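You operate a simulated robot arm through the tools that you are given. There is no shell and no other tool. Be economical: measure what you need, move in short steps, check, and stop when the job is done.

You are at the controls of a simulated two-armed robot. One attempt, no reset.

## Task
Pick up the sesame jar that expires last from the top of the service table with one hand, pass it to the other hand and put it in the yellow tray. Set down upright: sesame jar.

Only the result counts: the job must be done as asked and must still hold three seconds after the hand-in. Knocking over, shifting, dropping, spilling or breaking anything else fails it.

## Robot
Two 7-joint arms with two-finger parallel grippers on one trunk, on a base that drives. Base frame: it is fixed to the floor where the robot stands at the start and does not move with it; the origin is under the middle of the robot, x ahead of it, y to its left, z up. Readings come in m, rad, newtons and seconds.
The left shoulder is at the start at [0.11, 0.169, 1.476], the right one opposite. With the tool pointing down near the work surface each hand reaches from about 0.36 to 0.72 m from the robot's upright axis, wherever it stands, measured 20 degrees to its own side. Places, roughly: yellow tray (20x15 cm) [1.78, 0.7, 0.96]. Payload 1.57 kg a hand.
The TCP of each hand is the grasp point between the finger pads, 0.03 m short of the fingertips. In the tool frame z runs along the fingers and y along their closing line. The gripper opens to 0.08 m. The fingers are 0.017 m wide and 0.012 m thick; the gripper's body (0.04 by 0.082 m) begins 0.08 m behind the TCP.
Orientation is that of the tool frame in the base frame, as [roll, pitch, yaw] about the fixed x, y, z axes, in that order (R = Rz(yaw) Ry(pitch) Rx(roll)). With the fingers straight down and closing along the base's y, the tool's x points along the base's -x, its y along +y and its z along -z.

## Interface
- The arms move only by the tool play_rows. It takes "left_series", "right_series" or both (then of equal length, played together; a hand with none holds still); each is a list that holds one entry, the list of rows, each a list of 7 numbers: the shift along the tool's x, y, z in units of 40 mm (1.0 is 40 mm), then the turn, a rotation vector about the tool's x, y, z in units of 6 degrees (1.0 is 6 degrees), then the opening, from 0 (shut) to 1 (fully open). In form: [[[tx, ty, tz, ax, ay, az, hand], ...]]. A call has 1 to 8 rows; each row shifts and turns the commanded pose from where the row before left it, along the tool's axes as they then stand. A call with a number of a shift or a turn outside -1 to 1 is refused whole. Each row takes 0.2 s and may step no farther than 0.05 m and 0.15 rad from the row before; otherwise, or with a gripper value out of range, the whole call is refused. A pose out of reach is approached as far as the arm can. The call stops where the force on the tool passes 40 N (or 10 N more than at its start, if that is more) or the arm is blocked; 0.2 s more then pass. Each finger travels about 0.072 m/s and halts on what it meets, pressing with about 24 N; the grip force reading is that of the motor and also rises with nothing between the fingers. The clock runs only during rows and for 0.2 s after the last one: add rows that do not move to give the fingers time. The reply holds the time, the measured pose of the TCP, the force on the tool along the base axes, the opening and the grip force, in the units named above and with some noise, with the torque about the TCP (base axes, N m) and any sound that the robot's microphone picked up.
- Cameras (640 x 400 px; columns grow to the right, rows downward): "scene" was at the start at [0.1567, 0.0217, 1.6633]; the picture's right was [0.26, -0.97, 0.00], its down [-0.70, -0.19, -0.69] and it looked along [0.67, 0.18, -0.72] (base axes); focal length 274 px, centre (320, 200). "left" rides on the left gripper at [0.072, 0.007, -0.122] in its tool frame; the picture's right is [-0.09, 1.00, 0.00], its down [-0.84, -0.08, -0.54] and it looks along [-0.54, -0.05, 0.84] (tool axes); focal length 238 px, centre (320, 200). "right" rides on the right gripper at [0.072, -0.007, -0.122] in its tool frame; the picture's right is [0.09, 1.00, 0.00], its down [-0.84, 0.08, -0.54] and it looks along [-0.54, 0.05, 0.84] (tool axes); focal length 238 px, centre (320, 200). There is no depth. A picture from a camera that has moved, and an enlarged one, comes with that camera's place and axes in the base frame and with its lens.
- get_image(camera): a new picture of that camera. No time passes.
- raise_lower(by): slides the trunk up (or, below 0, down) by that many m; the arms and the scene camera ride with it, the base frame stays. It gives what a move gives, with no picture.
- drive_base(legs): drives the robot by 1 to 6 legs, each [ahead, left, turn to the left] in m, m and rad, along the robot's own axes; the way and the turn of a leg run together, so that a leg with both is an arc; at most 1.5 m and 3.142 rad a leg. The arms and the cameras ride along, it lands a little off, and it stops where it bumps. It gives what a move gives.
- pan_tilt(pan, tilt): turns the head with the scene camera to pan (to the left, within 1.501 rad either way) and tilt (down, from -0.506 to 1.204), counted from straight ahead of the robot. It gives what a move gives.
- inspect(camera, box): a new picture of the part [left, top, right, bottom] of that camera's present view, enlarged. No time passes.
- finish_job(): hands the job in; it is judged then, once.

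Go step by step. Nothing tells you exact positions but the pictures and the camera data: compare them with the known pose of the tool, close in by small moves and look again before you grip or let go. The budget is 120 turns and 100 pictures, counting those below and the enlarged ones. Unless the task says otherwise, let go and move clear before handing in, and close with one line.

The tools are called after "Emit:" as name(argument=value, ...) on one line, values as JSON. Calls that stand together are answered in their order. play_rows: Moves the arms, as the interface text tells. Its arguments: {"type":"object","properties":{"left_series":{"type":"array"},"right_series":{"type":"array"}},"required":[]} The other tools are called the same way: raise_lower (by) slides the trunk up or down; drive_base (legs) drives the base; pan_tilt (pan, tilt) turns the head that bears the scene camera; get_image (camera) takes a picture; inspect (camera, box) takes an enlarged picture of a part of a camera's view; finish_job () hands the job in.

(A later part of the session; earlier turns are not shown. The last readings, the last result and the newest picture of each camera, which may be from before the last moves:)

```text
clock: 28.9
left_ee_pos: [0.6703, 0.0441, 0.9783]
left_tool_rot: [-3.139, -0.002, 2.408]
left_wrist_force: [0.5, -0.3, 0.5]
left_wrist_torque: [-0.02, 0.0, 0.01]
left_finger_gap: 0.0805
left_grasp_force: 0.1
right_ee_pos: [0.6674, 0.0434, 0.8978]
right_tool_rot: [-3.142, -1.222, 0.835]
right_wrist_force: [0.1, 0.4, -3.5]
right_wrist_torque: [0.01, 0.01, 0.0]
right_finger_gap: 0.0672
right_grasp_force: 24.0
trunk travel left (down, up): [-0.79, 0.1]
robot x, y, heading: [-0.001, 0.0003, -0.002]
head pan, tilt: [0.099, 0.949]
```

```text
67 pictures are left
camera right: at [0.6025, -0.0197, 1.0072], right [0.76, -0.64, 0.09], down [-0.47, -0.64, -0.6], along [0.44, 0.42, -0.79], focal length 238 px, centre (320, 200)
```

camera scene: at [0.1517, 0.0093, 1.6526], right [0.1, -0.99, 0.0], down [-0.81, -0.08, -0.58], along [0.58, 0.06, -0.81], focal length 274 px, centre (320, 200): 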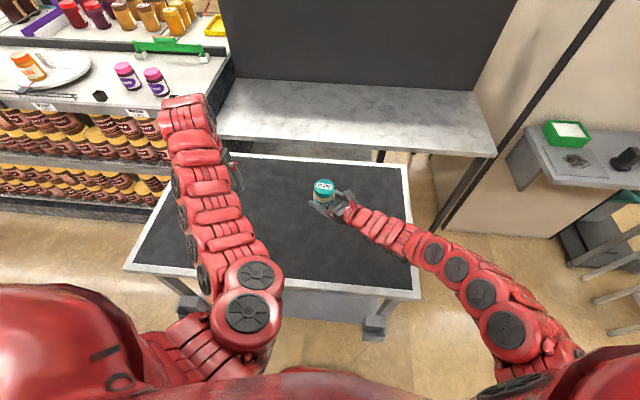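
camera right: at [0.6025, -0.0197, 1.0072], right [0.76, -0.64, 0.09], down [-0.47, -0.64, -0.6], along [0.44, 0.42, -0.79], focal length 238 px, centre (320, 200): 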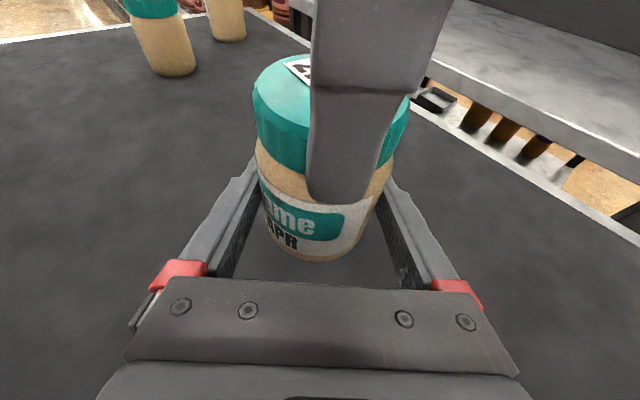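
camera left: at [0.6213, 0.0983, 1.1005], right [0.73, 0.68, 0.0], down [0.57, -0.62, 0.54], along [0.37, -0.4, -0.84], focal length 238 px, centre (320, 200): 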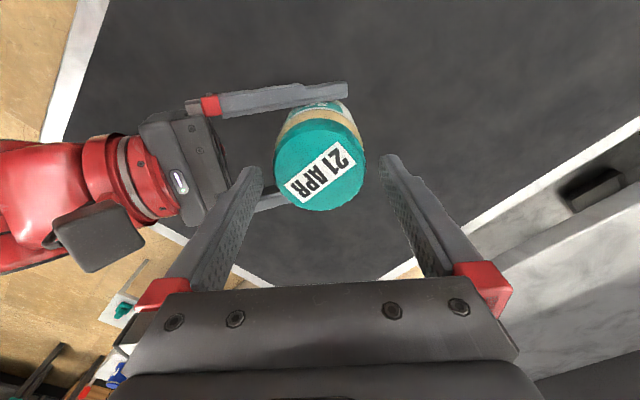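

The alignment holds. I descend the last 3 cm and check before closing.

Emit:
play_rows(left_series=[[[0.03, 0.03, 0.42, 0, 0, 0, 1], [0, 0, 0.38, 0, 0, 0, 1], [0, 0, 0, 0, 0, 0, 1]]])

Emit:
get_image(camera="left")

Emit:
get_image(camera="right")

```text
clock: 29.7
left_ee_pos: [0.6713, 0.0465, 0.9474]
left_tool_rot: [-3.138, -0.001, 2.41]
left_wrist_force: [-0.2, -0.2, -0.2]
left_wrist_torque: [0.02, 0.0, 0.01]
left_finger_gap: 0.0801
left_grasp_force: 0.0
right_ee_pos: [0.6674, 0.0437, 0.8973]
right_tool_rot: [-3.141, -1.222, 0.837]
right_wrist_force: [0.0, -0.1, -3.1]
right_wrist_torque: [-0.01, 0.01, 0.01]
right_finger_gap: 0.0671
right_grasp_force: 23.9
trunk travel left (down, up): [-0.79, 0.1]
robot x, y, heading: [0.0032, -0.0035, 0.001]
head pan, tilt: [0.099, 0.949]
```

```text
66 pictures are left
camera left: at [0.6223, 0.1, 1.0692], right [0.73, 0.68, 0.0], down [0.57, -0.62, 0.54], along [0.37, -0.4, -0.84], focal length 238 px, centre (320, 200)
```

left: 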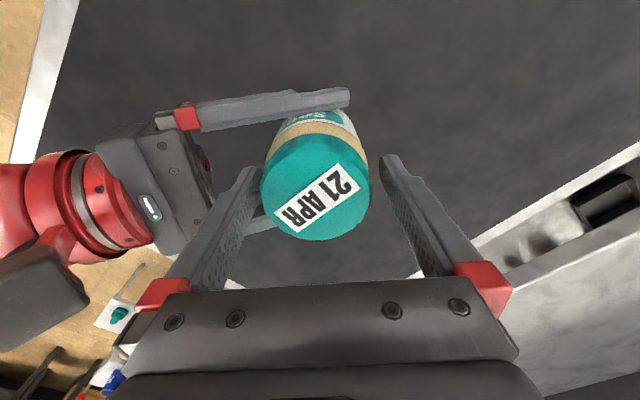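

```text
65 pictures are left
camera right: at [0.6025, -0.0194, 1.0072], right [0.76, -0.64, 0.09], down [-0.47, -0.64, -0.6], along [0.44, 0.42, -0.79], focal length 238 px, centre (320, 200)
```

right: 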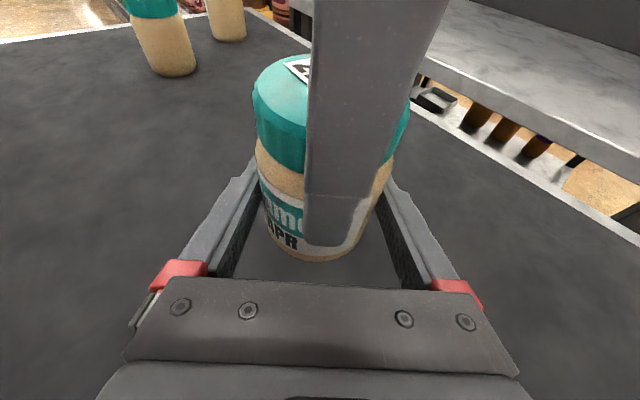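

The lid top is about level with the left grasp point. I go 8 mm deeper with a 3 mm centring shift, then close the left fingers.

Emit:
play_rows(left_series=[[[0, -0.07, 0.2, 0, 0, 0, 1], [0, 0, 0, 0, 0, 0, 1], [0, 0, 0, 0, 0, 0, 0.6], [0, 0, 0, 0, 0, 0, 0.3], [0, 0, 0, 0, 0, 0, 0], [0, 0, 0, 0, 0, 0, 0], [0, 0, 0, 0, 0, 0, 0]]])

Emit:
get_image(camera="left")

Emit:
get_image(camera="right")

```text
clock: 31.3
left_ee_pos: [0.6703, 0.0442, 0.9407]
left_tool_rot: [-3.14, -0.002, 2.41]
left_wrist_force: [10.8, 7.2, -1.3]
left_wrist_torque: [0.45, -0.4, 0.01]
left_finger_gap: 0.0674
left_grasp_force: 24.4
right_ee_pos: [0.6683, 0.043, 0.8966]
right_tool_rot: [-3.14, -1.223, 0.838]
right_wrist_force: [-10.4, -7.0, 1.6]
right_wrist_torque: [-0.18, -0.08, 0.01]
right_finger_gap: 0.067
right_grasp_force: 24.3
trunk travel left (down, up): [-0.79, 0.1]
robot x, y, heading: [-0.0015, -0.0002, -0.004]
head pan, tilt: [0.099, 0.949]
```

```text
64 pictures are left
camera left: at [0.6207, 0.0979, 1.0613], right [0.73, 0.68, 0.0], down [0.57, -0.62, 0.54], along [0.37, -0.4, -0.84], focal length 238 px, centre (320, 200)
```

left: 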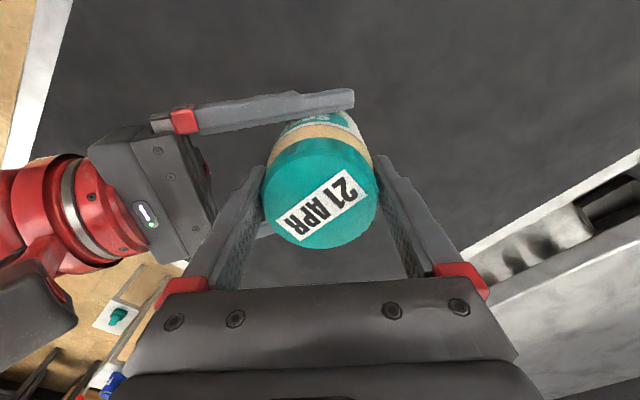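

```text
63 pictures are left
camera right: at [0.6026, -0.0195, 1.007], right [0.76, -0.64, 0.09], down [-0.48, -0.64, -0.6], along [0.44, 0.42, -0.79], focal length 238 px, centre (320, 200)
```

right: 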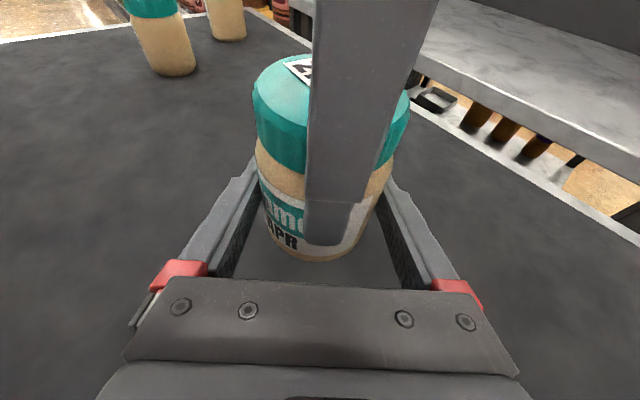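

Both hands hold the jar, and the left grip is at 0.067 m and 24 N. I open the right hand.

Emit:
play_rows(right_series=[[[0, 0, 0, 0, 0, 0, 0.9], [0, 0, 0, 0, 0, 0, 1], [0, 0, 0, 0, 0, 0, 1]]])

Emit:
get_image(camera="right")

```text
clock: 32.1
left_ee_pos: [0.6702, 0.0437, 0.9394]
left_tool_rot: [-3.139, -0.002, 2.409]
left_wrist_force: [-0.3, 0.7, 0.1]
left_wrist_torque: [-0.06, 0.0, 0.0]
left_finger_gap: 0.0674
left_grasp_force: 23.9
right_ee_pos: [0.6669, 0.044, 0.897]
right_tool_rot: [-3.14, -1.222, 0.838]
right_wrist_force: [0.7, 0.2, -0.4]
right_wrist_torque: [0.01, 0.01, 0.0]
right_finger_gap: 0.0799
right_grasp_force: 0.1
trunk travel left (down, up): [-0.79, 0.1]
robot x, y, heading: [0.0019, 0.001, -0.004]
head pan, tilt: [0.099, 0.949]
```

```text
62 pictures are left
camera right: at [0.6026, -0.0194, 1.0072], right [0.76, -0.64, 0.09], down [-0.47, -0.64, -0.6], along [0.44, 0.42, -0.79], focal length 238 px, centre (320, 200)
```

right: 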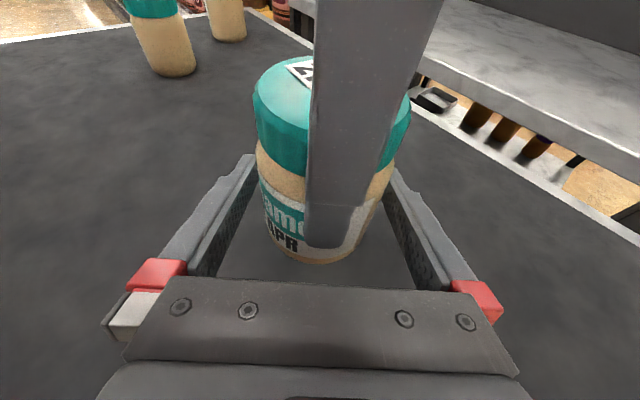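

The right fingers are clear of the jar, so I back the right hand off horizontally.

Emit:
play_rows(right_series=[[[-0.17, 0, -0.47, 0, 0, 0, 1], [-0.342, 0, -0.94, 0, 0, 0, 1], [-0.342, 0, -0.94, 0, 0, 0, 1], [0, 0, 0, 0, 0, 0, 1]]])

Emit:
get_image(camera="right")

Emit:
get_image(camera="scene")

```text
clock: 33.1
left_ee_pos: [0.6692, 0.0456, 0.939]
left_tool_rot: [-3.138, -0.002, 2.409]
left_wrist_force: [-0.3, -0.1, -0.3]
left_wrist_torque: [-0.02, 0.02, -0.02]
left_finger_gap: 0.0673
left_grasp_force: 24.2
right_ee_pos: [0.6002, -0.0281, 0.8969]
right_tool_rot: [-3.139, -1.225, 0.838]
right_wrist_force: [0.0, 0.0, 0.0]
right_wrist_torque: [-0.02, 0.01, 0.0]
right_finger_gap: 0.08
right_grasp_force: 0.0
trunk travel left (down, up): [-0.79, 0.1]
robot x, y, heading: [-0.0008, -0.0005, 0.003]
head pan, tilt: [0.099, 0.949]
```

```text
61 pictures are left
camera right: at [0.536, -0.0916, 1.0071], right [0.76, -0.64, 0.09], down [-0.47, -0.64, -0.6], along [0.44, 0.42, -0.79], focal length 238 px, centre (320, 200)
```

right: 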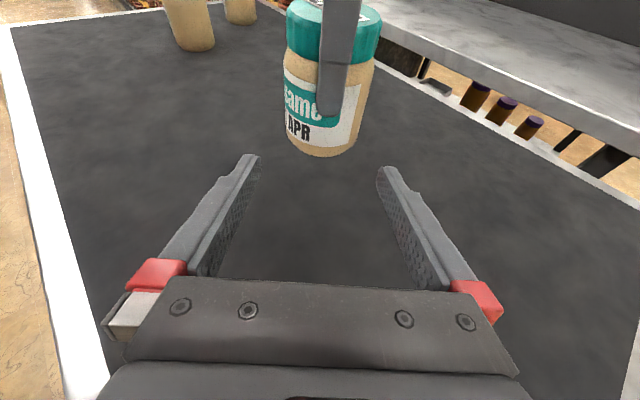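

```text
60 pictures are left
camera scene: at [0.1527, 0.0093, 1.6525], right [0.1, -0.99, 0.0], down [-0.81, -0.08, -0.58], along [0.58, 0.06, -0.81], focal length 274 px, centre (320, 200)
```

scene: 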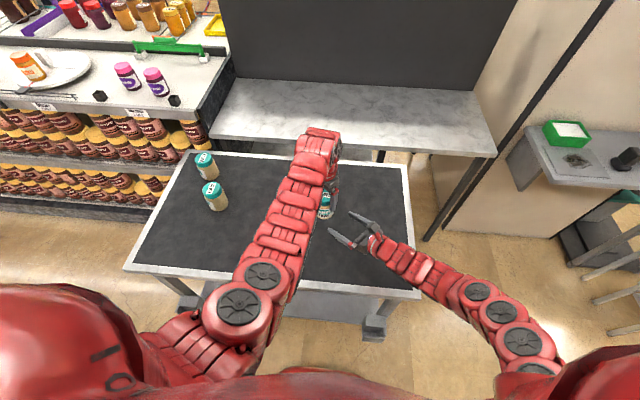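

The left hand holds the jar alone. I raise the trunk and look left toward the yellow tray to plan the drive.

Emit:
raise_lower(by=0.1)

Emit:
pan_tilt(pan=0.4, tilt=0.45)

Emit:
get_image(camera="scene")

Emit:
get_image(camera="left")

```text
clock: 34.4
left_ee_pos: [0.6699, 0.0442, 1.0401]
left_tool_rot: [-3.138, -0.001, 2.409]
left_wrist_force: [-0.5, 0.1, -3.3]
left_wrist_torque: [0.01, 0.0, 0.0]
left_finger_gap: 0.0671
left_grasp_force: 24.4
right_ee_pos: [0.6002, -0.0286, 0.9973]
right_tool_rot: [-3.141, -1.222, 0.836]
right_wrist_force: [0.1, 0.1, 0.0]
right_wrist_torque: [0.02, -0.01, -0.01]
right_finger_gap: 0.0802
right_grasp_force: 0.1
trunk travel left (down, up): [-0.89, 0.0]
robot x, y, heading: [-0.0036, -0.0026, 0.003]
head pan, tilt: [0.099, 0.949]
```

```text
clock: 35.4
left_ee_pos: [0.6706, 0.0432, 1.0388]
left_tool_rot: [-3.138, -0.001, 2.408]
left_wrist_force: [0.2, -0.9, -3.1]
left_wrist_torque: [0.02, -0.05, 0.04]
left_finger_gap: 0.067
left_grasp_force: 24.2
right_ee_pos: [0.6011, -0.0308, 0.9968]
right_tool_rot: [3.141, -1.22, 0.838]
right_wrist_force: [0.4, -0.7, -0.3]
right_wrist_torque: [-0.01, -0.01, 0.03]
right_finger_gap: 0.0799
right_grasp_force: 0.0
trunk travel left (down, up): [-0.89, 0.0]
robot x, y, heading: [-0.0017, 0.0005, -0.003]
head pan, tilt: [0.4, 0.45]
```

```text
59 pictures are left
camera scene: at [0.1642, 0.0368, 1.7944], right [0.39, -0.92, 0.0], down [-0.4, -0.17, -0.9], along [0.83, 0.35, -0.44], focal length 274 px, centre (320, 200)
```

scene: 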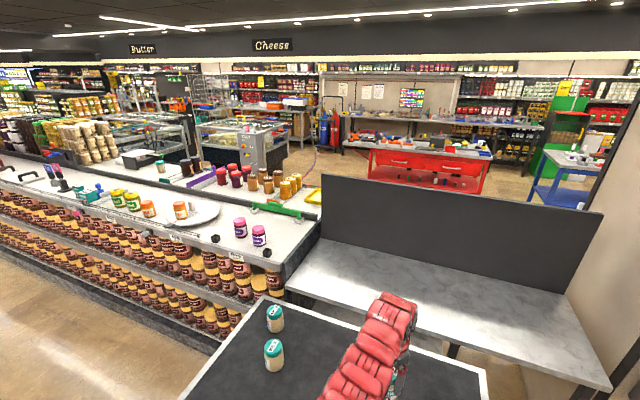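

```text
58 pictures are left
camera left: at [0.6205, 0.0973, 1.1613], right [0.73, 0.68, 0.0], down [0.57, -0.62, 0.54], along [0.36, -0.4, -0.84], focal length 238 px, centre (320, 200)
```

left: 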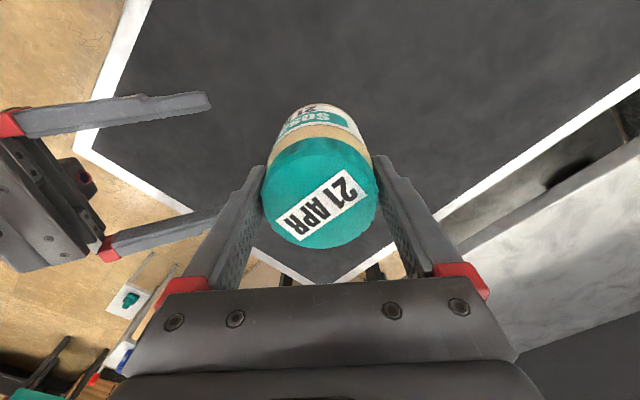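

The jar is secure. The tray sits deep on the far counter, so I need to find a way to get the base near it, and I look right and left.

Emit:
pan_tilt(pan=-0.6, tilt=0.45)

Emit:
get_image(camera="scene")

Emit:
pan_tilt(pan=1.2, tilt=0.35)

Emit:
get_image(camera="scene")

```text
clock: 36.6
left_ee_pos: [0.6702, 0.0439, 1.0392]
left_tool_rot: [-3.138, 0.0, 2.41]
left_wrist_force: [-1.3, -0.1, -2.5]
left_wrist_torque: [0.03, 0.02, 0.03]
left_finger_gap: 0.0673
left_grasp_force: 24.6
right_ee_pos: [0.6012, -0.03, 0.9977]
right_tool_rot: [-3.14, -1.22, 0.835]
right_wrist_force: [-0.2, -0.1, -1.1]
right_wrist_torque: [0.02, -0.01, -0.01]
right_finger_gap: 0.0798
right_grasp_force: 0.2
trunk travel left (down, up): [-0.89, 0.0]
robot x, y, heading: [-0.0024, -0.0048, 0.001]
head pan, tilt: [-0.6, 0.45]
```

```text
57 pictures are left
camera scene: at [0.1555, -0.0508, 1.7945], right [-0.56, -0.83, 0.0], down [-0.36, 0.25, -0.9], along [0.74, -0.51, -0.44], focal length 274 px, centre (320, 200)
```

scene: 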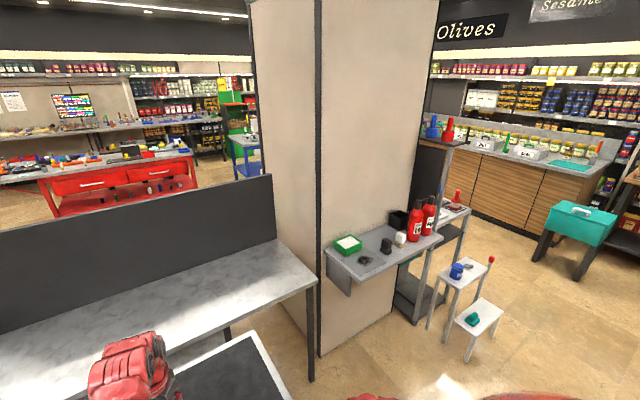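

```text
clock: 38.4
left_ee_pos: [0.6702, 0.043, 1.0396]
left_tool_rot: [-3.138, -0.001, 2.409]
left_wrist_force: [0.4, 0.3, -2.1]
left_wrist_torque: [-0.04, -0.02, 0.02]
left_finger_gap: 0.0672
left_grasp_force: 23.7
right_ee_pos: [0.6019, -0.0289, 0.9968]
right_tool_rot: [-3.142, -1.222, 0.836]
right_wrist_force: [0.1, 0.3, 0.5]
right_wrist_torque: [-0.02, 0.04, -0.04]
right_finger_gap: 0.0803
right_grasp_force: 0.0
trunk travel left (down, up): [-0.89, 0.0]
robot x, y, heading: [0.0024, -0.0018, -0.001]
head pan, tilt: [1.201, 0.351]
```

```text
56 pictures are left
camera scene: at [0.1134, 0.0878, 1.8037], right [0.93, -0.36, 0.0], down [-0.12, -0.32, -0.94], along [0.34, 0.88, -0.34], focal length 274 px, centre (320, 200)
```

scene: 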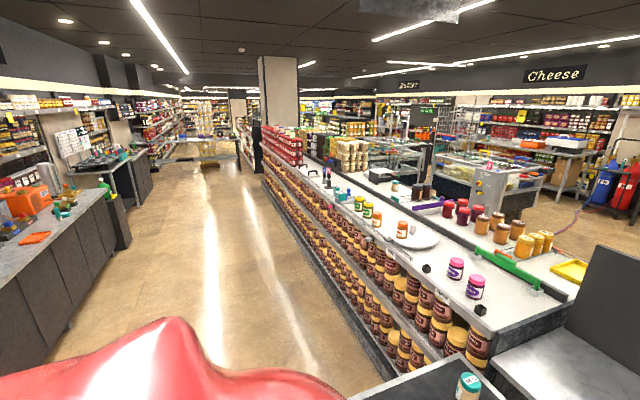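

The tray is near the back-right corner of the left counter. I zoom in to understand the counter's edges and the floor around it.

Emit:
inspect(camera="scene", box=[380, 160, 640, 340])

Emit:
pan_tilt(pan=0.45, tilt=0.3)

Emit:
inspect(camera="scene", box=[200, 140, 420, 300])

Emit:
inspect(camera="scene", box=[0, 80, 320, 280])

```text
2.22 times, centred on (510, 250) of scene
camera zoom: at [0.1134, 0.0878, 1.8037], right [0.93, -0.36, 0.0], down [-0.12, -0.32, -0.94], along [0.34, 0.88, -0.34], focal length 608 px, centre (-102, 89)
```

zoom: 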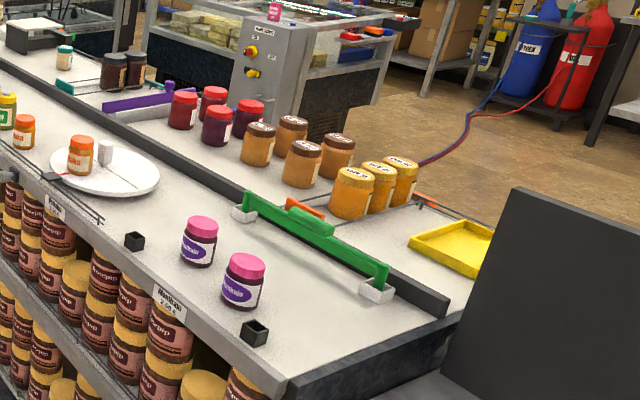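

```text
clock: 39.5
left_ee_pos: [0.6695, 0.0437, 1.0399]
left_tool_rot: [-3.139, -0.001, 2.409]
left_wrist_force: [-0.4, 0.2, -2.7]
left_wrist_torque: [-0.02, 0.01, 0.01]
left_finger_gap: 0.0673
left_grasp_force: 24.3
right_ee_pos: [0.6011, -0.0301, 0.9972]
right_tool_rot: [3.141, -1.221, 0.837]
right_wrist_force: [0.6, -0.5, -0.7]
right_wrist_torque: [-0.01, 0.01, 0.0]
right_finger_gap: 0.0799
right_grasp_force: 0.0
trunk travel left (down, up): [-0.89, 0.0]
robot x, y, heading: [0.003, 0.0006, 0.002]
head pan, tilt: [0.45, 0.3]
```

```text
2.50 times, centred on (310, 220) of scene
camera zoom: at [0.1636, 0.0418, 1.8084], right [0.44, -0.9, 0.0], down [-0.27, -0.13, -0.96], along [0.86, 0.42, -0.3], focal length 684 px, centre (345, 150)
```

zoom: 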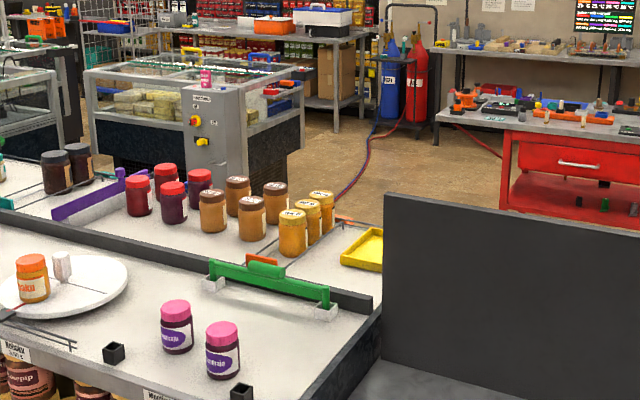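

```text
2.00 times, centred on (160, 180) of scene
camera zoom: at [0.1636, 0.0418, 1.8084], right [0.44, -0.9, 0.0], down [-0.27, -0.13, -0.96], along [0.86, 0.42, -0.3], focal length 547 px, centre (640, 240)
```

zoom: 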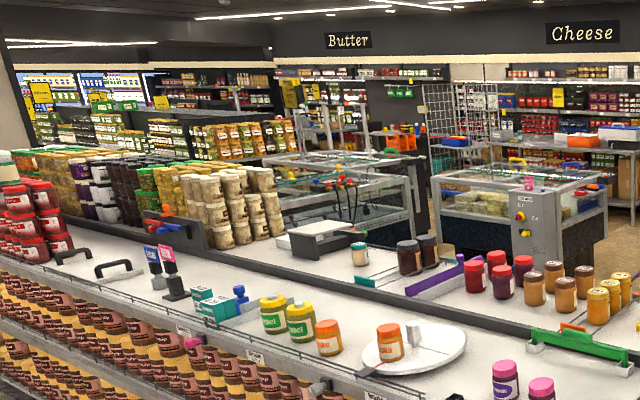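

The tray is on the kitchen side of the counter, behind a low rail, so the base must get round. I check for a passage to the right of the pillar.

Emit:
pan_tilt(pan=-0.95, tilt=0.3)

Emit:
get_image(camera="scene")

Emit:
inspect(camera="scene", box=[200, 40, 440, 240])

```text
clock: 41.0
left_ee_pos: [0.669, 0.0437, 1.04]
left_tool_rot: [-3.137, -0.001, 2.408]
left_wrist_force: [0.3, 0.4, -3.2]
left_wrist_torque: [0.0, 0.0, 0.02]
left_finger_gap: 0.0672
left_grasp_force: 23.8
right_ee_pos: [0.5999, -0.0292, 0.9968]
right_tool_rot: [3.141, -1.221, 0.837]
right_wrist_force: [0.2, 0.6, 0.0]
right_wrist_torque: [-0.03, -0.01, 0.0]
right_finger_gap: 0.0798
right_grasp_force: 0.0
trunk travel left (down, up): [-0.89, 0.0]
robot x, y, heading: [0.0033, 0.0004, 0.004]
head pan, tilt: [-0.949, 0.3]
```

```text
52 pictures are left
camera scene: at [0.134, -0.0748, 1.8085], right [-0.81, -0.58, 0.0], down [-0.17, 0.24, -0.96], along [0.56, -0.78, -0.3], focal length 274 px, centre (320, 200)
```

scene: 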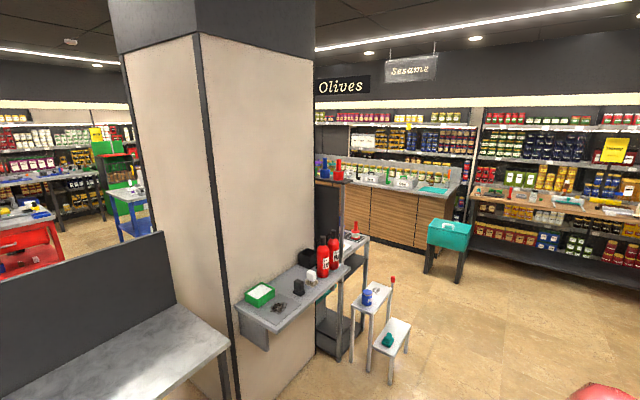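

```text
2.00 times, centred on (320, 140) of scene
camera zoom: at [0.134, -0.0748, 1.8085], right [-0.81, -0.58, 0.0], down [-0.17, 0.24, -0.96], along [0.56, -0.78, -0.3], focal length 547 px, centre (320, 320)
```

zoom: 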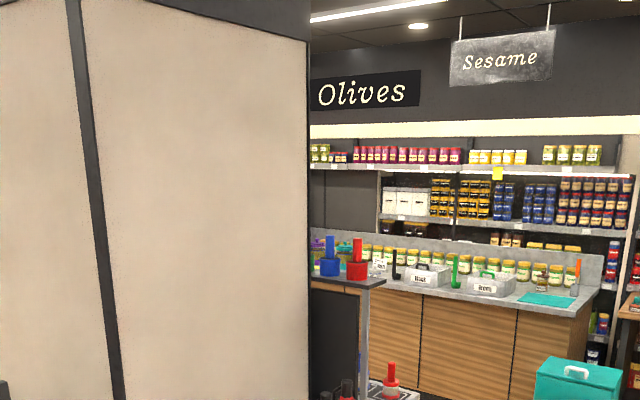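

A passage seems to exist right of the pillar, along y≈−2.7 in front of the olives counter. I check directly to the right before driving.

Emit:
pan_tilt(pan=-1.5, tilt=0.4)

Emit:
get_image(camera="scene")

```text
clock: 42.0
left_ee_pos: [0.6705, 0.0435, 1.0402]
left_tool_rot: [-3.138, -0.002, 2.409]
left_wrist_force: [0.1, -0.2, -3.1]
left_wrist_torque: [-0.01, -0.03, -0.02]
left_finger_gap: 0.0672
left_grasp_force: 24.3
right_ee_pos: [0.6005, -0.0295, 0.9974]
right_tool_rot: [-3.142, -1.221, 0.838]
right_wrist_force: [0.6, 0.3, 1.0]
right_wrist_torque: [0.01, -0.01, 0.02]
right_finger_gap: 0.0799
right_grasp_force: 0.2
trunk travel left (down, up): [-0.89, 0.0]
robot x, y, heading: [0.0, 0.0001, -0.005]
head pan, tilt: [-1.499, 0.4]
```

```text
50 pictures are left
camera scene: at [0.0864, -0.0913, 1.7992], right [-1.0, -0.07, 0.0], down [-0.03, 0.39, -0.92], along [0.07, -0.92, -0.39], focal length 274 px, centre (320, 200)
```

scene: 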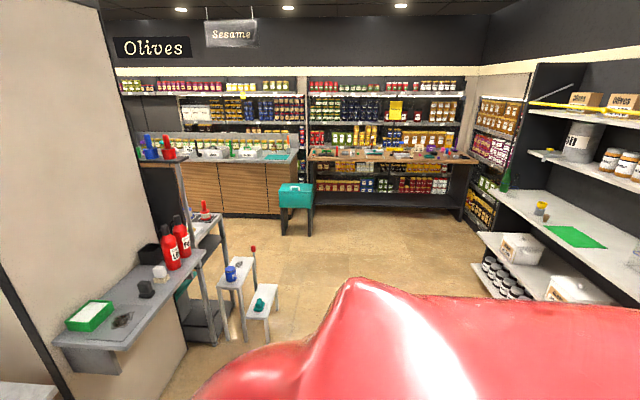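

The way right is clear: low stools near (0.6–0.9, −1.6) and a cooler near (0.8, −3.1). I back up slightly and drive right to about y=−2.55.

Emit:
drive_base(legs=[[-0.2, 0, 0], [0, -1.275, 0], [0, -1.275, 0]])

Emit:
pan_tilt(pan=0.0, tilt=0.4)

Emit:
get_image(camera="scene")

```text
clock: 55.8
left_ee_pos: [0.5052, -2.5133, 1.0395]
left_tool_rot: [-3.137, -0.002, 2.438]
left_wrist_force: [-0.7, -0.5, -3.2]
left_wrist_torque: [-0.03, 0.0, 0.05]
left_finger_gap: 0.0674
left_grasp_force: 23.8
right_ee_pos: [0.4393, -2.589, 0.9968]
right_tool_rot: [3.141, -1.222, 0.866]
right_wrist_force: [0.5, 0.1, -0.8]
right_wrist_torque: [0.02, 0.02, 0.0]
right_finger_gap: 0.0801
right_grasp_force: 0.1
trunk travel left (down, up): [-0.89, 0.0]
robot x, y, heading: [-0.1642, -2.5802, 0.026]
head pan, tilt: [-1.499, 0.4]
```

```text
clock: 57.4
left_ee_pos: [0.5057, -2.5143, 1.04]
left_tool_rot: [-3.139, 0.0, 2.438]
left_wrist_force: [0.4, 0.5, -2.8]
left_wrist_torque: [-0.03, 0.0, -0.03]
left_finger_gap: 0.067
left_grasp_force: 23.4
right_ee_pos: [0.4394, -2.5895, 0.9969]
right_tool_rot: [3.14, -1.221, 0.866]
right_wrist_force: [0.0, -0.2, -0.4]
right_wrist_torque: [0.0, -0.01, 0.01]
right_finger_gap: 0.08
right_grasp_force: 0.1
trunk travel left (down, up): [-0.89, 0.0]
robot x, y, heading: [-0.1649, -2.5735, 0.028]
head pan, tilt: [0.0, 0.4]
```

```text
49 pictures are left
camera scene: at [0.0095, -2.5717, 1.7992], right [0.03, -1.0, 0.0], down [-0.39, -0.01, -0.92], along [0.92, 0.03, -0.39], focal length 274 px, centre (320, 200)
```

scene: 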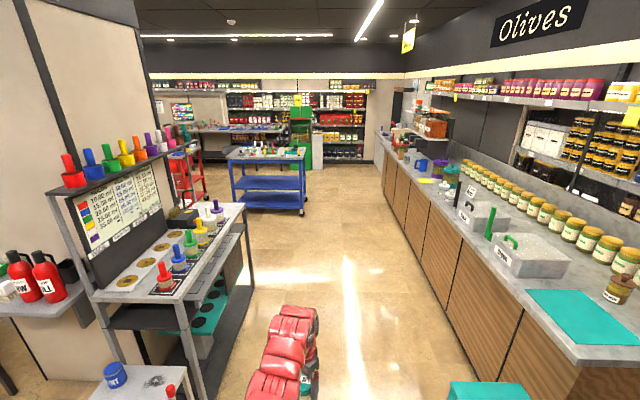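

The corridor ahead is clear, with the rack edge at y≈−1.92 and the counter at y≈−3.44. I drive forward along its middle and look again.

Emit:
drive_base(legs=[[1.4, -0.08, -0.028], [1.2, 0, 0]])

Emit:
pan_tilt(pan=0.9, tilt=0.4)

Emit:
get_image(camera="scene")

```text
clock: 70.1
left_ee_pos: [3.1184, -2.6945, 1.0395]
left_tool_rot: [-3.138, -0.003, 2.37]
left_wrist_force: [-0.5, 0.3, -3.1]
left_wrist_torque: [0.0, 0.04, 0.0]
left_finger_gap: 0.0669
left_grasp_force: 24.1
right_ee_pos: [3.0464, -2.7637, 0.9976]
right_tool_rot: [3.139, -1.221, 0.797]
right_wrist_force: [0.2, -1.1, -0.4]
right_wrist_torque: [0.03, 0.0, -0.01]
right_finger_gap: 0.0797
right_grasp_force: 0.1
trunk travel left (down, up): [-0.89, 0.0]
robot x, y, heading: [2.4447, -2.7115, -0.041]
head pan, tilt: [0.0, 0.4]
```

```text
clock: 71.3
left_ee_pos: [3.1185, -2.6948, 1.04]
left_tool_rot: [-3.137, -0.002, 2.369]
left_wrist_force: [0.1, 0.2, -3.2]
left_wrist_torque: [-0.02, 0.0, 0.04]
left_finger_gap: 0.0674
left_grasp_force: 24.2
right_ee_pos: [3.0471, -2.7658, 0.9974]
right_tool_rot: [-3.14, -1.224, 0.797]
right_wrist_force: [-0.6, 0.8, 0.3]
right_wrist_torque: [0.02, 0.0, 0.01]
right_finger_gap: 0.0802
right_grasp_force: 0.0
trunk travel left (down, up): [-0.89, 0.0]
robot x, y, heading: [2.4484, -2.7103, -0.039]
head pan, tilt: [0.901, 0.4]
```

```text
48 pictures are left
camera scene: at [2.5877, -2.6428, 1.7992], right [0.76, -0.65, 0.0], down [-0.25, -0.29, -0.92], along [0.6, 0.7, -0.39], focal length 274 px, centre (320, 200)
```

scene: 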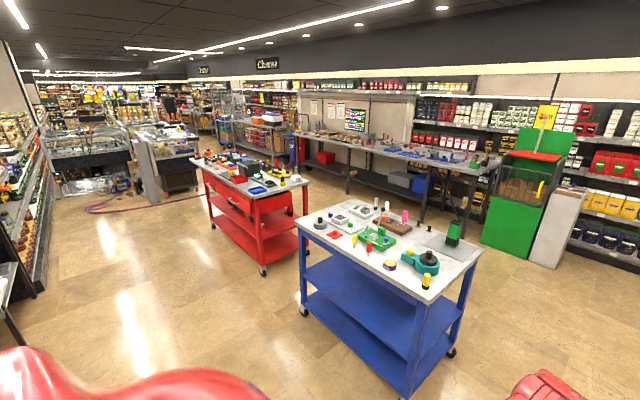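

The kitchen aisle runs to the left behind the panel. I look further left for the tray.

Emit:
pan_tilt(pan=1.5, tilt=0.35)

Emit:
get_image(camera="scene")

```text
clock: 72.3
left_ee_pos: [3.1181, -2.6945, 1.0405]
left_tool_rot: [-3.138, -0.001, 2.368]
left_wrist_force: [-0.1, -0.2, -2.9]
left_wrist_torque: [-0.02, 0.03, 0.0]
left_finger_gap: 0.0671
left_grasp_force: 24.3
right_ee_pos: [3.0478, -2.764, 0.9967]
right_tool_rot: [-3.14, -1.221, 0.796]
right_wrist_force: [0.7, 0.5, 0.3]
right_wrist_torque: [0.02, 0.05, 0.0]
right_finger_gap: 0.0801
right_grasp_force: 0.1
trunk travel left (down, up): [-0.89, 0.0]
robot x, y, heading: [2.4476, -2.7127, -0.04]
head pan, tilt: [1.499, 0.351]
```

```text
47 pictures are left
camera scene: at [2.5376, -2.6205, 1.8038], right [0.99, -0.11, 0.0], down [-0.04, -0.34, -0.94], along [0.11, 0.93, -0.34], focal length 274 px, centre (320, 200)
```

scene: 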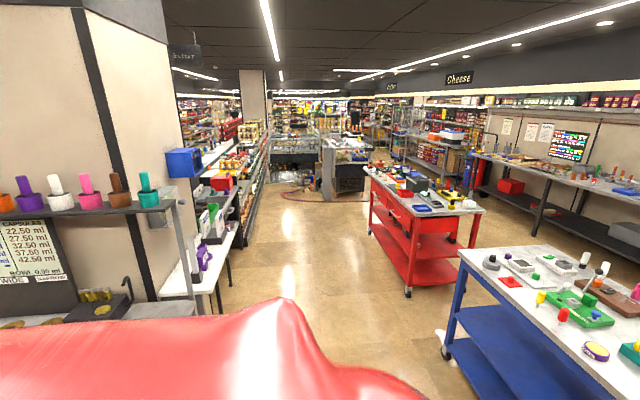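

The counter's back side faces +x at x≈1.95, with free aisle out to x≈3.65. I move to the aisle centre and turn left to face along it.

Emit:
drive_base(legs=[[0.4, 0, 0], [0, 0, 1.61]])

Emit:
pan_tilt(pan=0.2, tilt=0.4)

Emit:
get_image(camera="scene")

```text
clock: 78.7
left_ee_pos: [2.8028, -2.0563, 1.0393]
left_tool_rot: [-3.137, -0.002, -2.312]
left_wrist_force: [0.1, -0.1, -2.5]
left_wrist_torque: [0.0, 0.01, 0.02]
left_finger_gap: 0.0672
left_grasp_force: 23.7
right_ee_pos: [2.8762, -2.1257, 0.9965]
right_tool_rot: [-3.14, -1.222, 2.399]
right_wrist_force: [-0.7, 0.0, -0.2]
right_wrist_torque: [0.04, -0.01, -0.02]
right_finger_gap: 0.08
right_grasp_force: 0.1
trunk travel left (down, up): [-0.89, 0.0]
robot x, y, heading: [2.84, -2.7256, 1.564]
head pan, tilt: [1.499, 0.351]
```

```text
clock: 80.2
left_ee_pos: [2.8043, -2.0568, 1.0385]
left_tool_rot: [-3.139, -0.001, -2.312]
left_wrist_force: [-1.0, -0.1, -2.9]
left_wrist_torque: [0.05, 0.01, 0.01]
left_finger_gap: 0.0674
left_grasp_force: 23.9
right_ee_pos: [2.8766, -2.1261, 0.998]
right_tool_rot: [-3.14, -1.221, 2.4]
right_wrist_force: [0.3, 0.3, -0.4]
right_wrist_torque: [0.01, -0.02, -0.02]
right_finger_gap: 0.08
right_grasp_force: 0.2
trunk travel left (down, up): [-0.89, 0.0]
robot x, y, heading: [2.842, -2.7285, 1.565]
head pan, tilt: [0.201, 0.4]
```

```text
46 pictures are left
camera scene: at [2.8249, -2.5538, 1.7992], right [0.98, 0.19, 0.0], down [0.08, -0.38, -0.92], along [-0.18, 0.9, -0.39], focal length 274 px, centre (320, 200)
```

scene: 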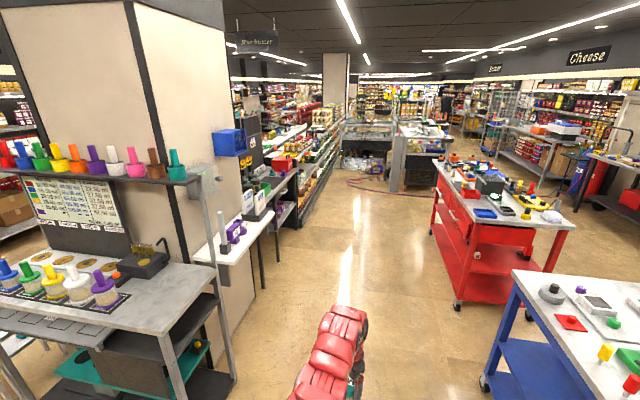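

The path ahead is clear, with low furniture at x≤2.1 on the left and tables at x≥3.6 on the right. I drive forward along the aisle.

Emit:
drive_base(legs=[[1.5, 0, 0], [1.5, 0, 0]])

Emit:
pan_tilt(pan=1.2, tilt=0.6)

Emit:
get_image(camera="scene")

```text
clock: 94.4
left_ee_pos: [2.7738, 0.8927, 1.0403]
left_tool_rot: [-3.137, -0.001, -2.285]
left_wrist_force: [0.1, 1.9, -3.4]
left_wrist_torque: [0.02, -0.01, 0.02]
left_finger_gap: 0.0671
left_grasp_force: 24.3
right_ee_pos: [2.8486, 0.8259, 0.9978]
right_tool_rot: [-3.14, -1.222, 2.427]
right_wrist_force: [-0.5, -0.1, 0.4]
right_wrist_torque: [0.0, 0.0, 0.04]
right_finger_gap: 0.0803
right_grasp_force: 0.0
trunk travel left (down, up): [-0.89, 0.0]
robot x, y, heading: [2.8295, 0.2256, 1.59]
head pan, tilt: [0.201, 0.4]
```

```text
clock: 95.7
left_ee_pos: [2.7747, 0.8924, 1.039]
left_tool_rot: [-3.138, -0.002, -2.282]
left_wrist_force: [0.2, -0.1, -2.3]
left_wrist_torque: [0.03, -0.03, 0.04]
left_finger_gap: 0.0675
left_grasp_force: 24.1
right_ee_pos: [2.8491, 0.8265, 0.9977]
right_tool_rot: [-3.139, -1.221, 2.428]
right_wrist_force: [1.1, -0.4, 0.0]
right_wrist_torque: [0.01, 0.01, 0.01]
right_finger_gap: 0.0797
right_grasp_force: 0.0
trunk travel left (down, up): [-0.89, 0.0]
robot x, y, heading: [2.8316, 0.2253, 1.593]
head pan, tilt: [1.201, 0.6]
```

```text
45 pictures are left
camera scene: at [2.7461, 0.3369, 1.781], right [0.34, 0.94, 0.0], down [0.53, -0.19, -0.83], along [-0.78, 0.28, -0.56], focal length 274 px, centre (320, 200)
```

scene: 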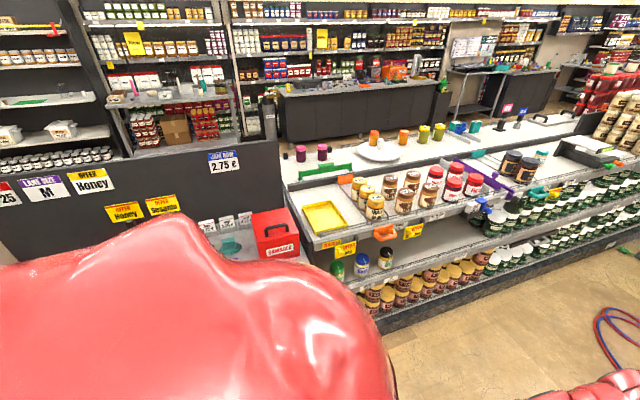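

The tray is at about (1.745, 0.725), spanning x 1.64–1.85 and y 0.645–0.80, with amber jars from y≈0.95. Here in free space I first tuck the right hand back and raise the left hand with the jar.

Emit:
play_rows(right_series=[[[-0.2, 0, -0.94, 0, 0, 0, 0.5], [-0.2, 0, -0.94, 0, 0, 0, 0.5], [-0.2, 0, -0.94, 0, 0, 0, 0.5], [-0.2, 0, -0.94, 0, 0, 0, 0.5], [-0.2, 0, -0.94, 0, 0, 0, 0.5], [0, 0, 0, 0, 0, 0, 0.5]]], left_series=[[[0, 0, -0.5, 0, 0, 0, 0], [0, 0, -0.5, 0, 0, 0, 0], [0, 0, -0.5, 0, 0, 0, 0], [0, 0, -0.3, 0, 0, 0, 0], [0, 0, 0, 0, 0, 0, 0], [0, 0, 0, 0, 0, 0, 0]]])

```text
clock: 97.1
left_ee_pos: [2.7746, 0.8931, 1.1126]
left_tool_rot: [-3.137, -0.002, -2.284]
left_wrist_force: [0.6, 0.6, -3.3]
left_wrist_torque: [-0.05, -0.02, -0.01]
left_finger_gap: 0.0672
left_grasp_force: 24.0
right_ee_pos: [2.9996, 0.7215, 0.9873]
right_tool_rot: [3.14, -1.226, 2.427]
right_wrist_force: [0.0, 0.4, -0.9]
right_wrist_torque: [0.02, -0.04, 0.01]
right_finger_gap: 0.0399
right_grasp_force: 0.0
right hand out of reach, approached as far as the arm can: row 2, 3, 4, 5
trunk travel left (down, up): [-0.89, 0.0]
robot x, y, heading: [2.8319, 0.2244, 1.592]
head pan, tilt: [1.201, 0.6]
```

I shift the left hand outward to about 20° on its own side and lift the right hand, so that only the jar will reach over the counter.

Emit:
play_rows(left_series=[[[0.776, 0.56, 0, 0, 0, 0, 0], [0.776, 0.56, 0, 0, 0, 0, 0], [0.776, 0.56, 0, 0, 0, 0, 0], [0.776, 0.56, 0, 0, 0, 0, 0], [0.776, 0.56, 0, 0, 0, 0, 0], [0, 0, 0, 0, 0, 0, 0]]], right_series=[[[0.9, 0, -0.33, 0, 0, 0, 0.5], [0.9, 0, -0.33, 0, 0, 0, 0.5], [0.9, 0, -0.33, 0, 0, 0, 0.5], [0, 0, 0, 0, 0, 0, 0.5], [0, 0, 0, 0, 0, 0, 0.5], [0, 0, 0, 0, 0, 0, 0.5]]])

Emit:
drive_base(legs=[[0.47, 0, 0], [0, 0, 1.16]])

Emit:
pan_tilt(pan=0.3, tilt=0.7)

Emit:
get_image(camera="scene")

```text
clock: 98.5
left_ee_pos: [2.5891, 0.8493, 1.1109]
left_tool_rot: [-3.138, -0.002, -2.286]
left_wrist_force: [0.8, -1.2, -2.8]
left_wrist_torque: [-0.02, -0.02, 0.04]
left_finger_gap: 0.0672
left_grasp_force: 24.1
right_ee_pos: [2.9924, 0.7301, 0.9874]
right_tool_rot: [-3.139, -1.225, 2.426]
right_wrist_force: [-0.2, 0.2, -0.6]
right_wrist_torque: [0.02, -0.03, 0.0]
right_finger_gap: 0.0399
right_grasp_force: 0.1
right hand out of reach, approached as far as the arm can: row 1, 2, 3
trunk travel left (down, up): [-0.89, 0.0]
robot x, y, heading: [2.8281, 0.2257, 1.587]
head pan, tilt: [1.201, 0.6]
```

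```text
clock: 104.2
left_ee_pos: [2.1514, 0.7234, 1.1122]
left_tool_rot: [-3.137, -0.003, -1.123]
left_wrist_force: [0.3, 0.2, -3.0]
left_wrist_torque: [0.04, -0.01, -0.01]
left_finger_gap: 0.0673
left_grasp_force: 24.1
right_ee_pos: [2.4233, 1.0456, 0.9879]
right_tool_rot: [-3.139, -1.223, -2.696]
right_wrist_force: [0.7, 0.2, 0.0]
right_wrist_torque: [0.01, -0.02, 0.02]
right_finger_gap: 0.0399
right_grasp_force: 0.0
trunk travel left (down, up): [-0.89, 0.0]
robot x, y, heading: [2.8241, 0.6919, 2.75]
head pan, tilt: [1.201, 0.6]
```

```text
clock: 105.4
left_ee_pos: [2.1518, 0.7219, 1.1097]
left_tool_rot: [-3.139, -0.001, -1.124]
left_wrist_force: [-0.9, 0.4, -3.1]
left_wrist_torque: [0.01, -0.01, 0.01]
left_finger_gap: 0.0673
left_grasp_force: 23.8
right_ee_pos: [2.4236, 1.0451, 0.9892]
right_tool_rot: [-3.139, -1.223, -2.697]
right_wrist_force: [-0.6, 0.1, 0.3]
right_wrist_torque: [-0.01, -0.04, 0.03]
right_finger_gap: 0.0401
right_grasp_force: 0.1
trunk travel left (down, up): [-0.89, 0.0]
robot x, y, heading: [2.8197, 0.6957, 2.75]
head pan, tilt: [0.3, 0.7]
```

```text
44 pictures are left
camera scene: at [2.6616, 0.7347, 1.7723], right [0.09, 1.0, 0.0], down [0.64, -0.06, -0.76], along [-0.76, 0.07, -0.64], focal length 274 px, centre (320, 200)
```

scene: 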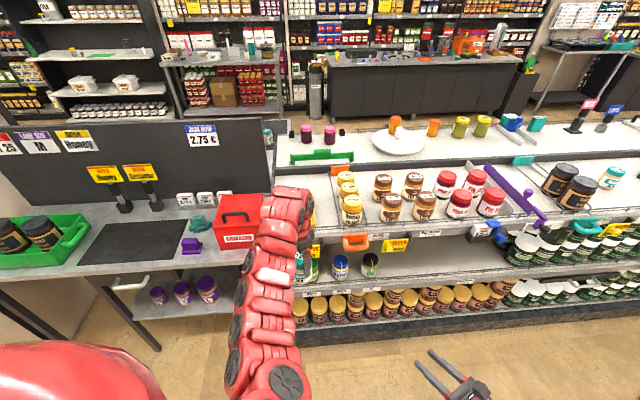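

The tray lies straight ahead of the left hand. I shift the hand 8 cm toward −y, then drive the last bit so that the jar arrives above the tray.

Emit:
play_rows(left_series=[[[0.9, 0.43, 0, 0, 0, 0, 0], [0.9, 0.43, 0, 0, 0, 0, 0], [0, 0, 0, 0, 0, 0, 0]]])

Emit:
drive_base(legs=[[0.25, 0.045, 0]])

Emit:
get_image(camera="left")

Emit:
get_image(camera="scene")

```text
clock: 106.2
left_ee_pos: [2.1484, 0.6423, 1.1084]
left_tool_rot: [-3.138, -0.002, -1.126]
left_wrist_force: [-0.6, 0.6, -3.5]
left_wrist_torque: [-0.01, -0.01, -0.03]
left_finger_gap: 0.0674
left_grasp_force: 24.1
left hand out of reach, approached as far as the arm can: row 2
right_ee_pos: [2.422, 1.0456, 0.9879]
right_tool_rot: [-3.138, -1.223, -2.698]
right_wrist_force: [0.3, 0.0, -0.1]
right_wrist_torque: [0.0, 0.02, 0.02]
right_finger_gap: 0.04
right_grasp_force: 0.0
trunk travel left (down, up): [-0.89, 0.0]
robot x, y, heading: [2.8251, 0.6979, 2.744]
head pan, tilt: [0.3, 0.7]
```

```text
clock: 108.0
left_ee_pos: [1.9, 0.6992, 1.1088]
left_tool_rot: [-3.138, -0.002, -1.126]
left_wrist_force: [0.0, 0.3, -2.8]
left_wrist_torque: [-0.03, -0.01, 0.01]
left_finger_gap: 0.0672
left_grasp_force: 24.1
right_ee_pos: [2.1747, 1.1003, 0.9883]
right_tool_rot: [-3.141, -1.223, -2.698]
right_wrist_force: [0.1, 0.2, 0.2]
right_wrist_torque: [0.01, 0.01, -0.05]
right_finger_gap: 0.0402
right_grasp_force: 0.1
trunk travel left (down, up): [-0.89, 0.0]
robot x, y, heading: [2.5732, 0.749, 2.747]
head pan, tilt: [0.3, 0.7]
```

```text
43 pictures are left
camera left: at [1.9224, 0.6316, 1.2304], right [-0.94, -0.34, 0.0], down [-0.29, 0.79, 0.54], along [-0.18, 0.51, -0.84], focal length 238 px, centre (320, 200)
```

left: 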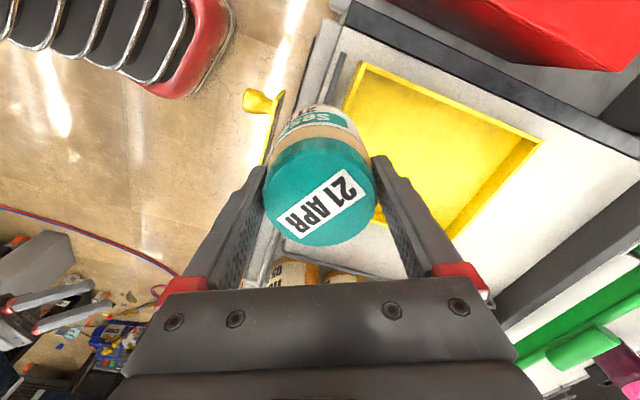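

```text
42 pictures are left
camera scene: at [2.4127, 0.7904, 1.7725], right [0.09, 1.0, 0.0], down [0.64, -0.06, -0.77], along [-0.76, 0.07, -0.64], focal length 274 px, centre (320, 200)
```

scene: 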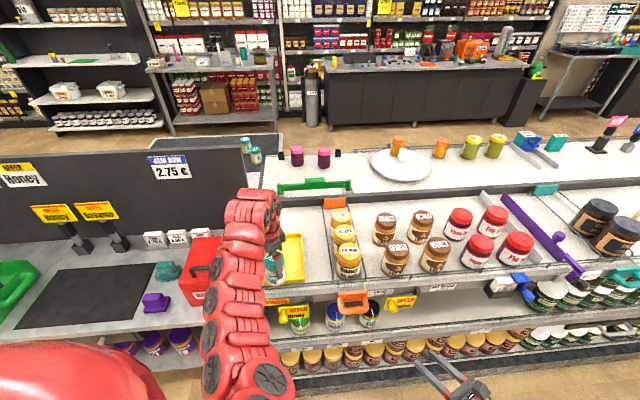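

From the wrist view, the tray spans x 1.66–1.88 and y 0.63–0.785, centred at (1.77, 0.707). I drive about 0.11 m closer.

Emit:
drive_base(legs=[[0.113, 0.0145, 0]])

Emit:
get_image(camera="left")

```text
clock: 109.2
left_ee_pos: [1.7917, 0.7309, 1.1082]
left_tool_rot: [-3.139, 0.0, -1.13]
left_wrist_force: [-0.3, -0.3, -2.6]
left_wrist_torque: [-0.01, 0.03, -0.05]
left_finger_gap: 0.0674
left_grasp_force: 24.0
right_ee_pos: [2.0658, 1.1322, 0.9888]
right_tool_rot: [-3.141, -1.223, -2.699]
right_wrist_force: [-0.2, -0.6, 0.5]
right_wrist_torque: [-0.05, 0.02, -0.02]
right_finger_gap: 0.0399
right_grasp_force: 0.0
trunk travel left (down, up): [-0.89, 0.0]
robot x, y, heading: [2.4628, 0.7816, 2.745]
head pan, tilt: [0.3, 0.7]
```

```text
41 pictures are left
camera left: at [1.8137, 0.662, 1.2303], right [-0.94, -0.34, 0.0], down [-0.29, 0.79, 0.54], along [-0.18, 0.51, -0.84], focal length 238 px, centre (320, 200)
```

left: 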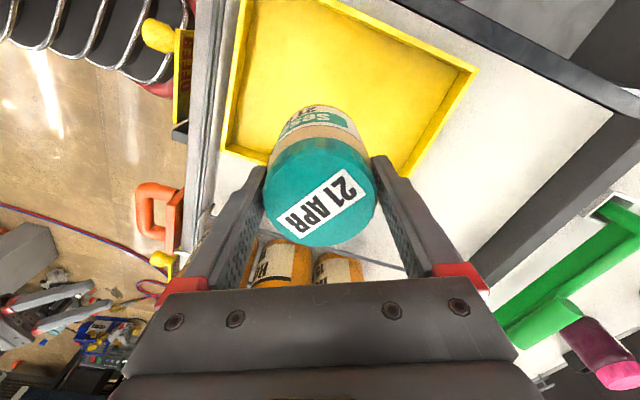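

The tray centre checks at (1.775, 0.71). I centre the hand over it and lower the first 4 cm.

Emit:
play_rows(left_series=[[[0.34, 0.63, 0, 0, 0, 0, 0], [0, 0, 0.5, 0, 0, 0, 0], [0, 0, 0.5, 0, 0, 0, 0], [0, 0, 0, 0, 0, 0, 0]]])

Emit:
get_image(camera="left")

Emit:
inspect(camera="scene", box=[180, 190, 380, 340])

```text
clock: 110.2
left_ee_pos: [1.7738, 0.7066, 1.0692]
left_tool_rot: [-3.137, -0.001, -1.13]
left_wrist_force: [0.3, -0.9, -2.6]
left_wrist_torque: [-0.04, 0.01, -0.02]
left_finger_gap: 0.067
left_grasp_force: 23.9
right_ee_pos: [2.0656, 1.1319, 0.9881]
right_tool_rot: [-3.14, -1.223, -2.7]
right_wrist_force: [-0.1, -0.4, -0.6]
right_wrist_torque: [0.03, 0.0, 0.0]
right_finger_gap: 0.0399
right_grasp_force: 0.1
trunk travel left (down, up): [-0.89, 0.0]
robot x, y, heading: [2.462, 0.7774, 2.744]
head pan, tilt: [0.3, 0.7]
```

```text
40 pictures are left
camera left: at [1.7973, 0.6389, 1.1901], right [-0.94, -0.34, 0.0], down [-0.29, 0.79, 0.54], along [-0.18, 0.51, -0.84], focal length 238 px, centre (320, 200)
```

left: 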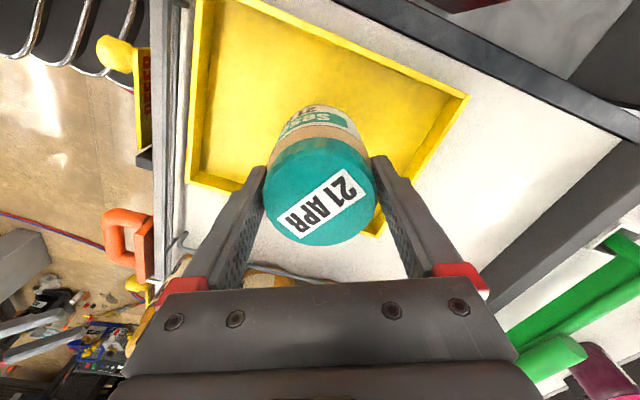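

```text
2.67 times, centred on (280, 265) of scene
camera zoom: at [2.3035, 0.8202, 1.7725], right [0.1, 1.0, 0.0], down [0.64, -0.06, -0.77], along [-0.76, 0.07, -0.64], focal length 730 px, centre (427, 27)
```

zoom: 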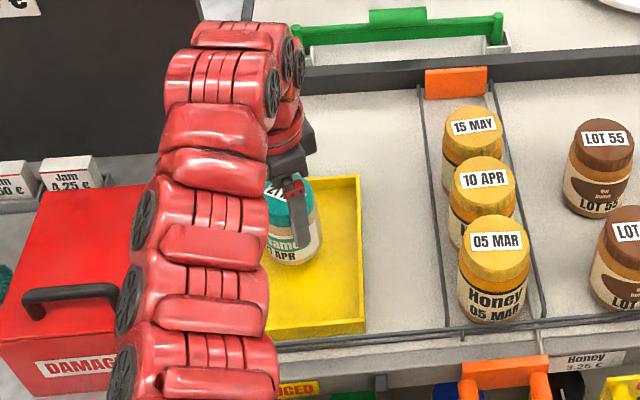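

The jar is upright over the tray. I lower it in small steps while watching the force.

Emit:
play_rows(left_series=[[[0, 0, 0.25, 0, 0, 0, 0], [0, 0, 0.25, 0, 0, 0, 0], [0, 0, 0, 0, 0, 0, 0]]])

Emit:
inspect(camera="scene", box=[240, 230, 330, 300])

```text
clock: 111.0
left_ee_pos: [1.7736, 0.7074, 1.0489]
left_tool_rot: [-3.141, 0.001, -1.13]
left_wrist_force: [-1.9, -0.5, 13.4]
left_wrist_torque: [-0.17, 0.25, 0.01]
left_finger_gap: 0.0673
left_grasp_force: 24.2
right_ee_pos: [2.0685, 1.1311, 0.9897]
right_tool_rot: [-3.14, -1.226, -2.701]
right_wrist_force: [-0.2, -0.5, -0.4]
right_wrist_torque: [-0.01, -0.03, 0.0]
right_finger_gap: 0.0401
right_grasp_force: 0.2
trunk travel left (down, up): [-0.89, 0.0]
robot x, y, heading: [2.4616, 0.7819, 2.748]
head pan, tilt: [0.3, 0.7]
```

```text
5.71 times, centred on (285, 265) of scene
camera zoom: at [2.3052, 0.8209, 1.7729], right [0.1, 1.0, 0.0], down [0.64, -0.06, -0.77], along [-0.76, 0.07, -0.64], focal length 1563 px, centre (520, -171)
```

zoom: 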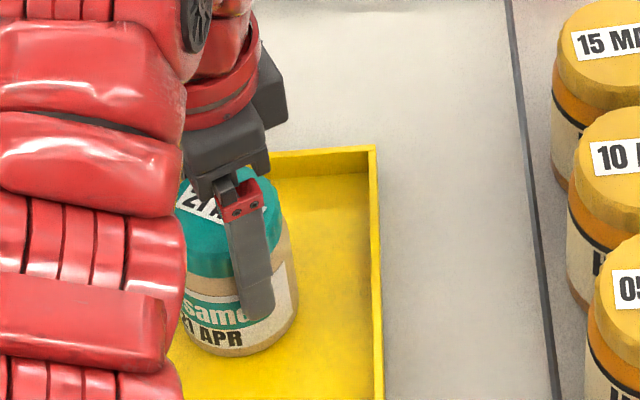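

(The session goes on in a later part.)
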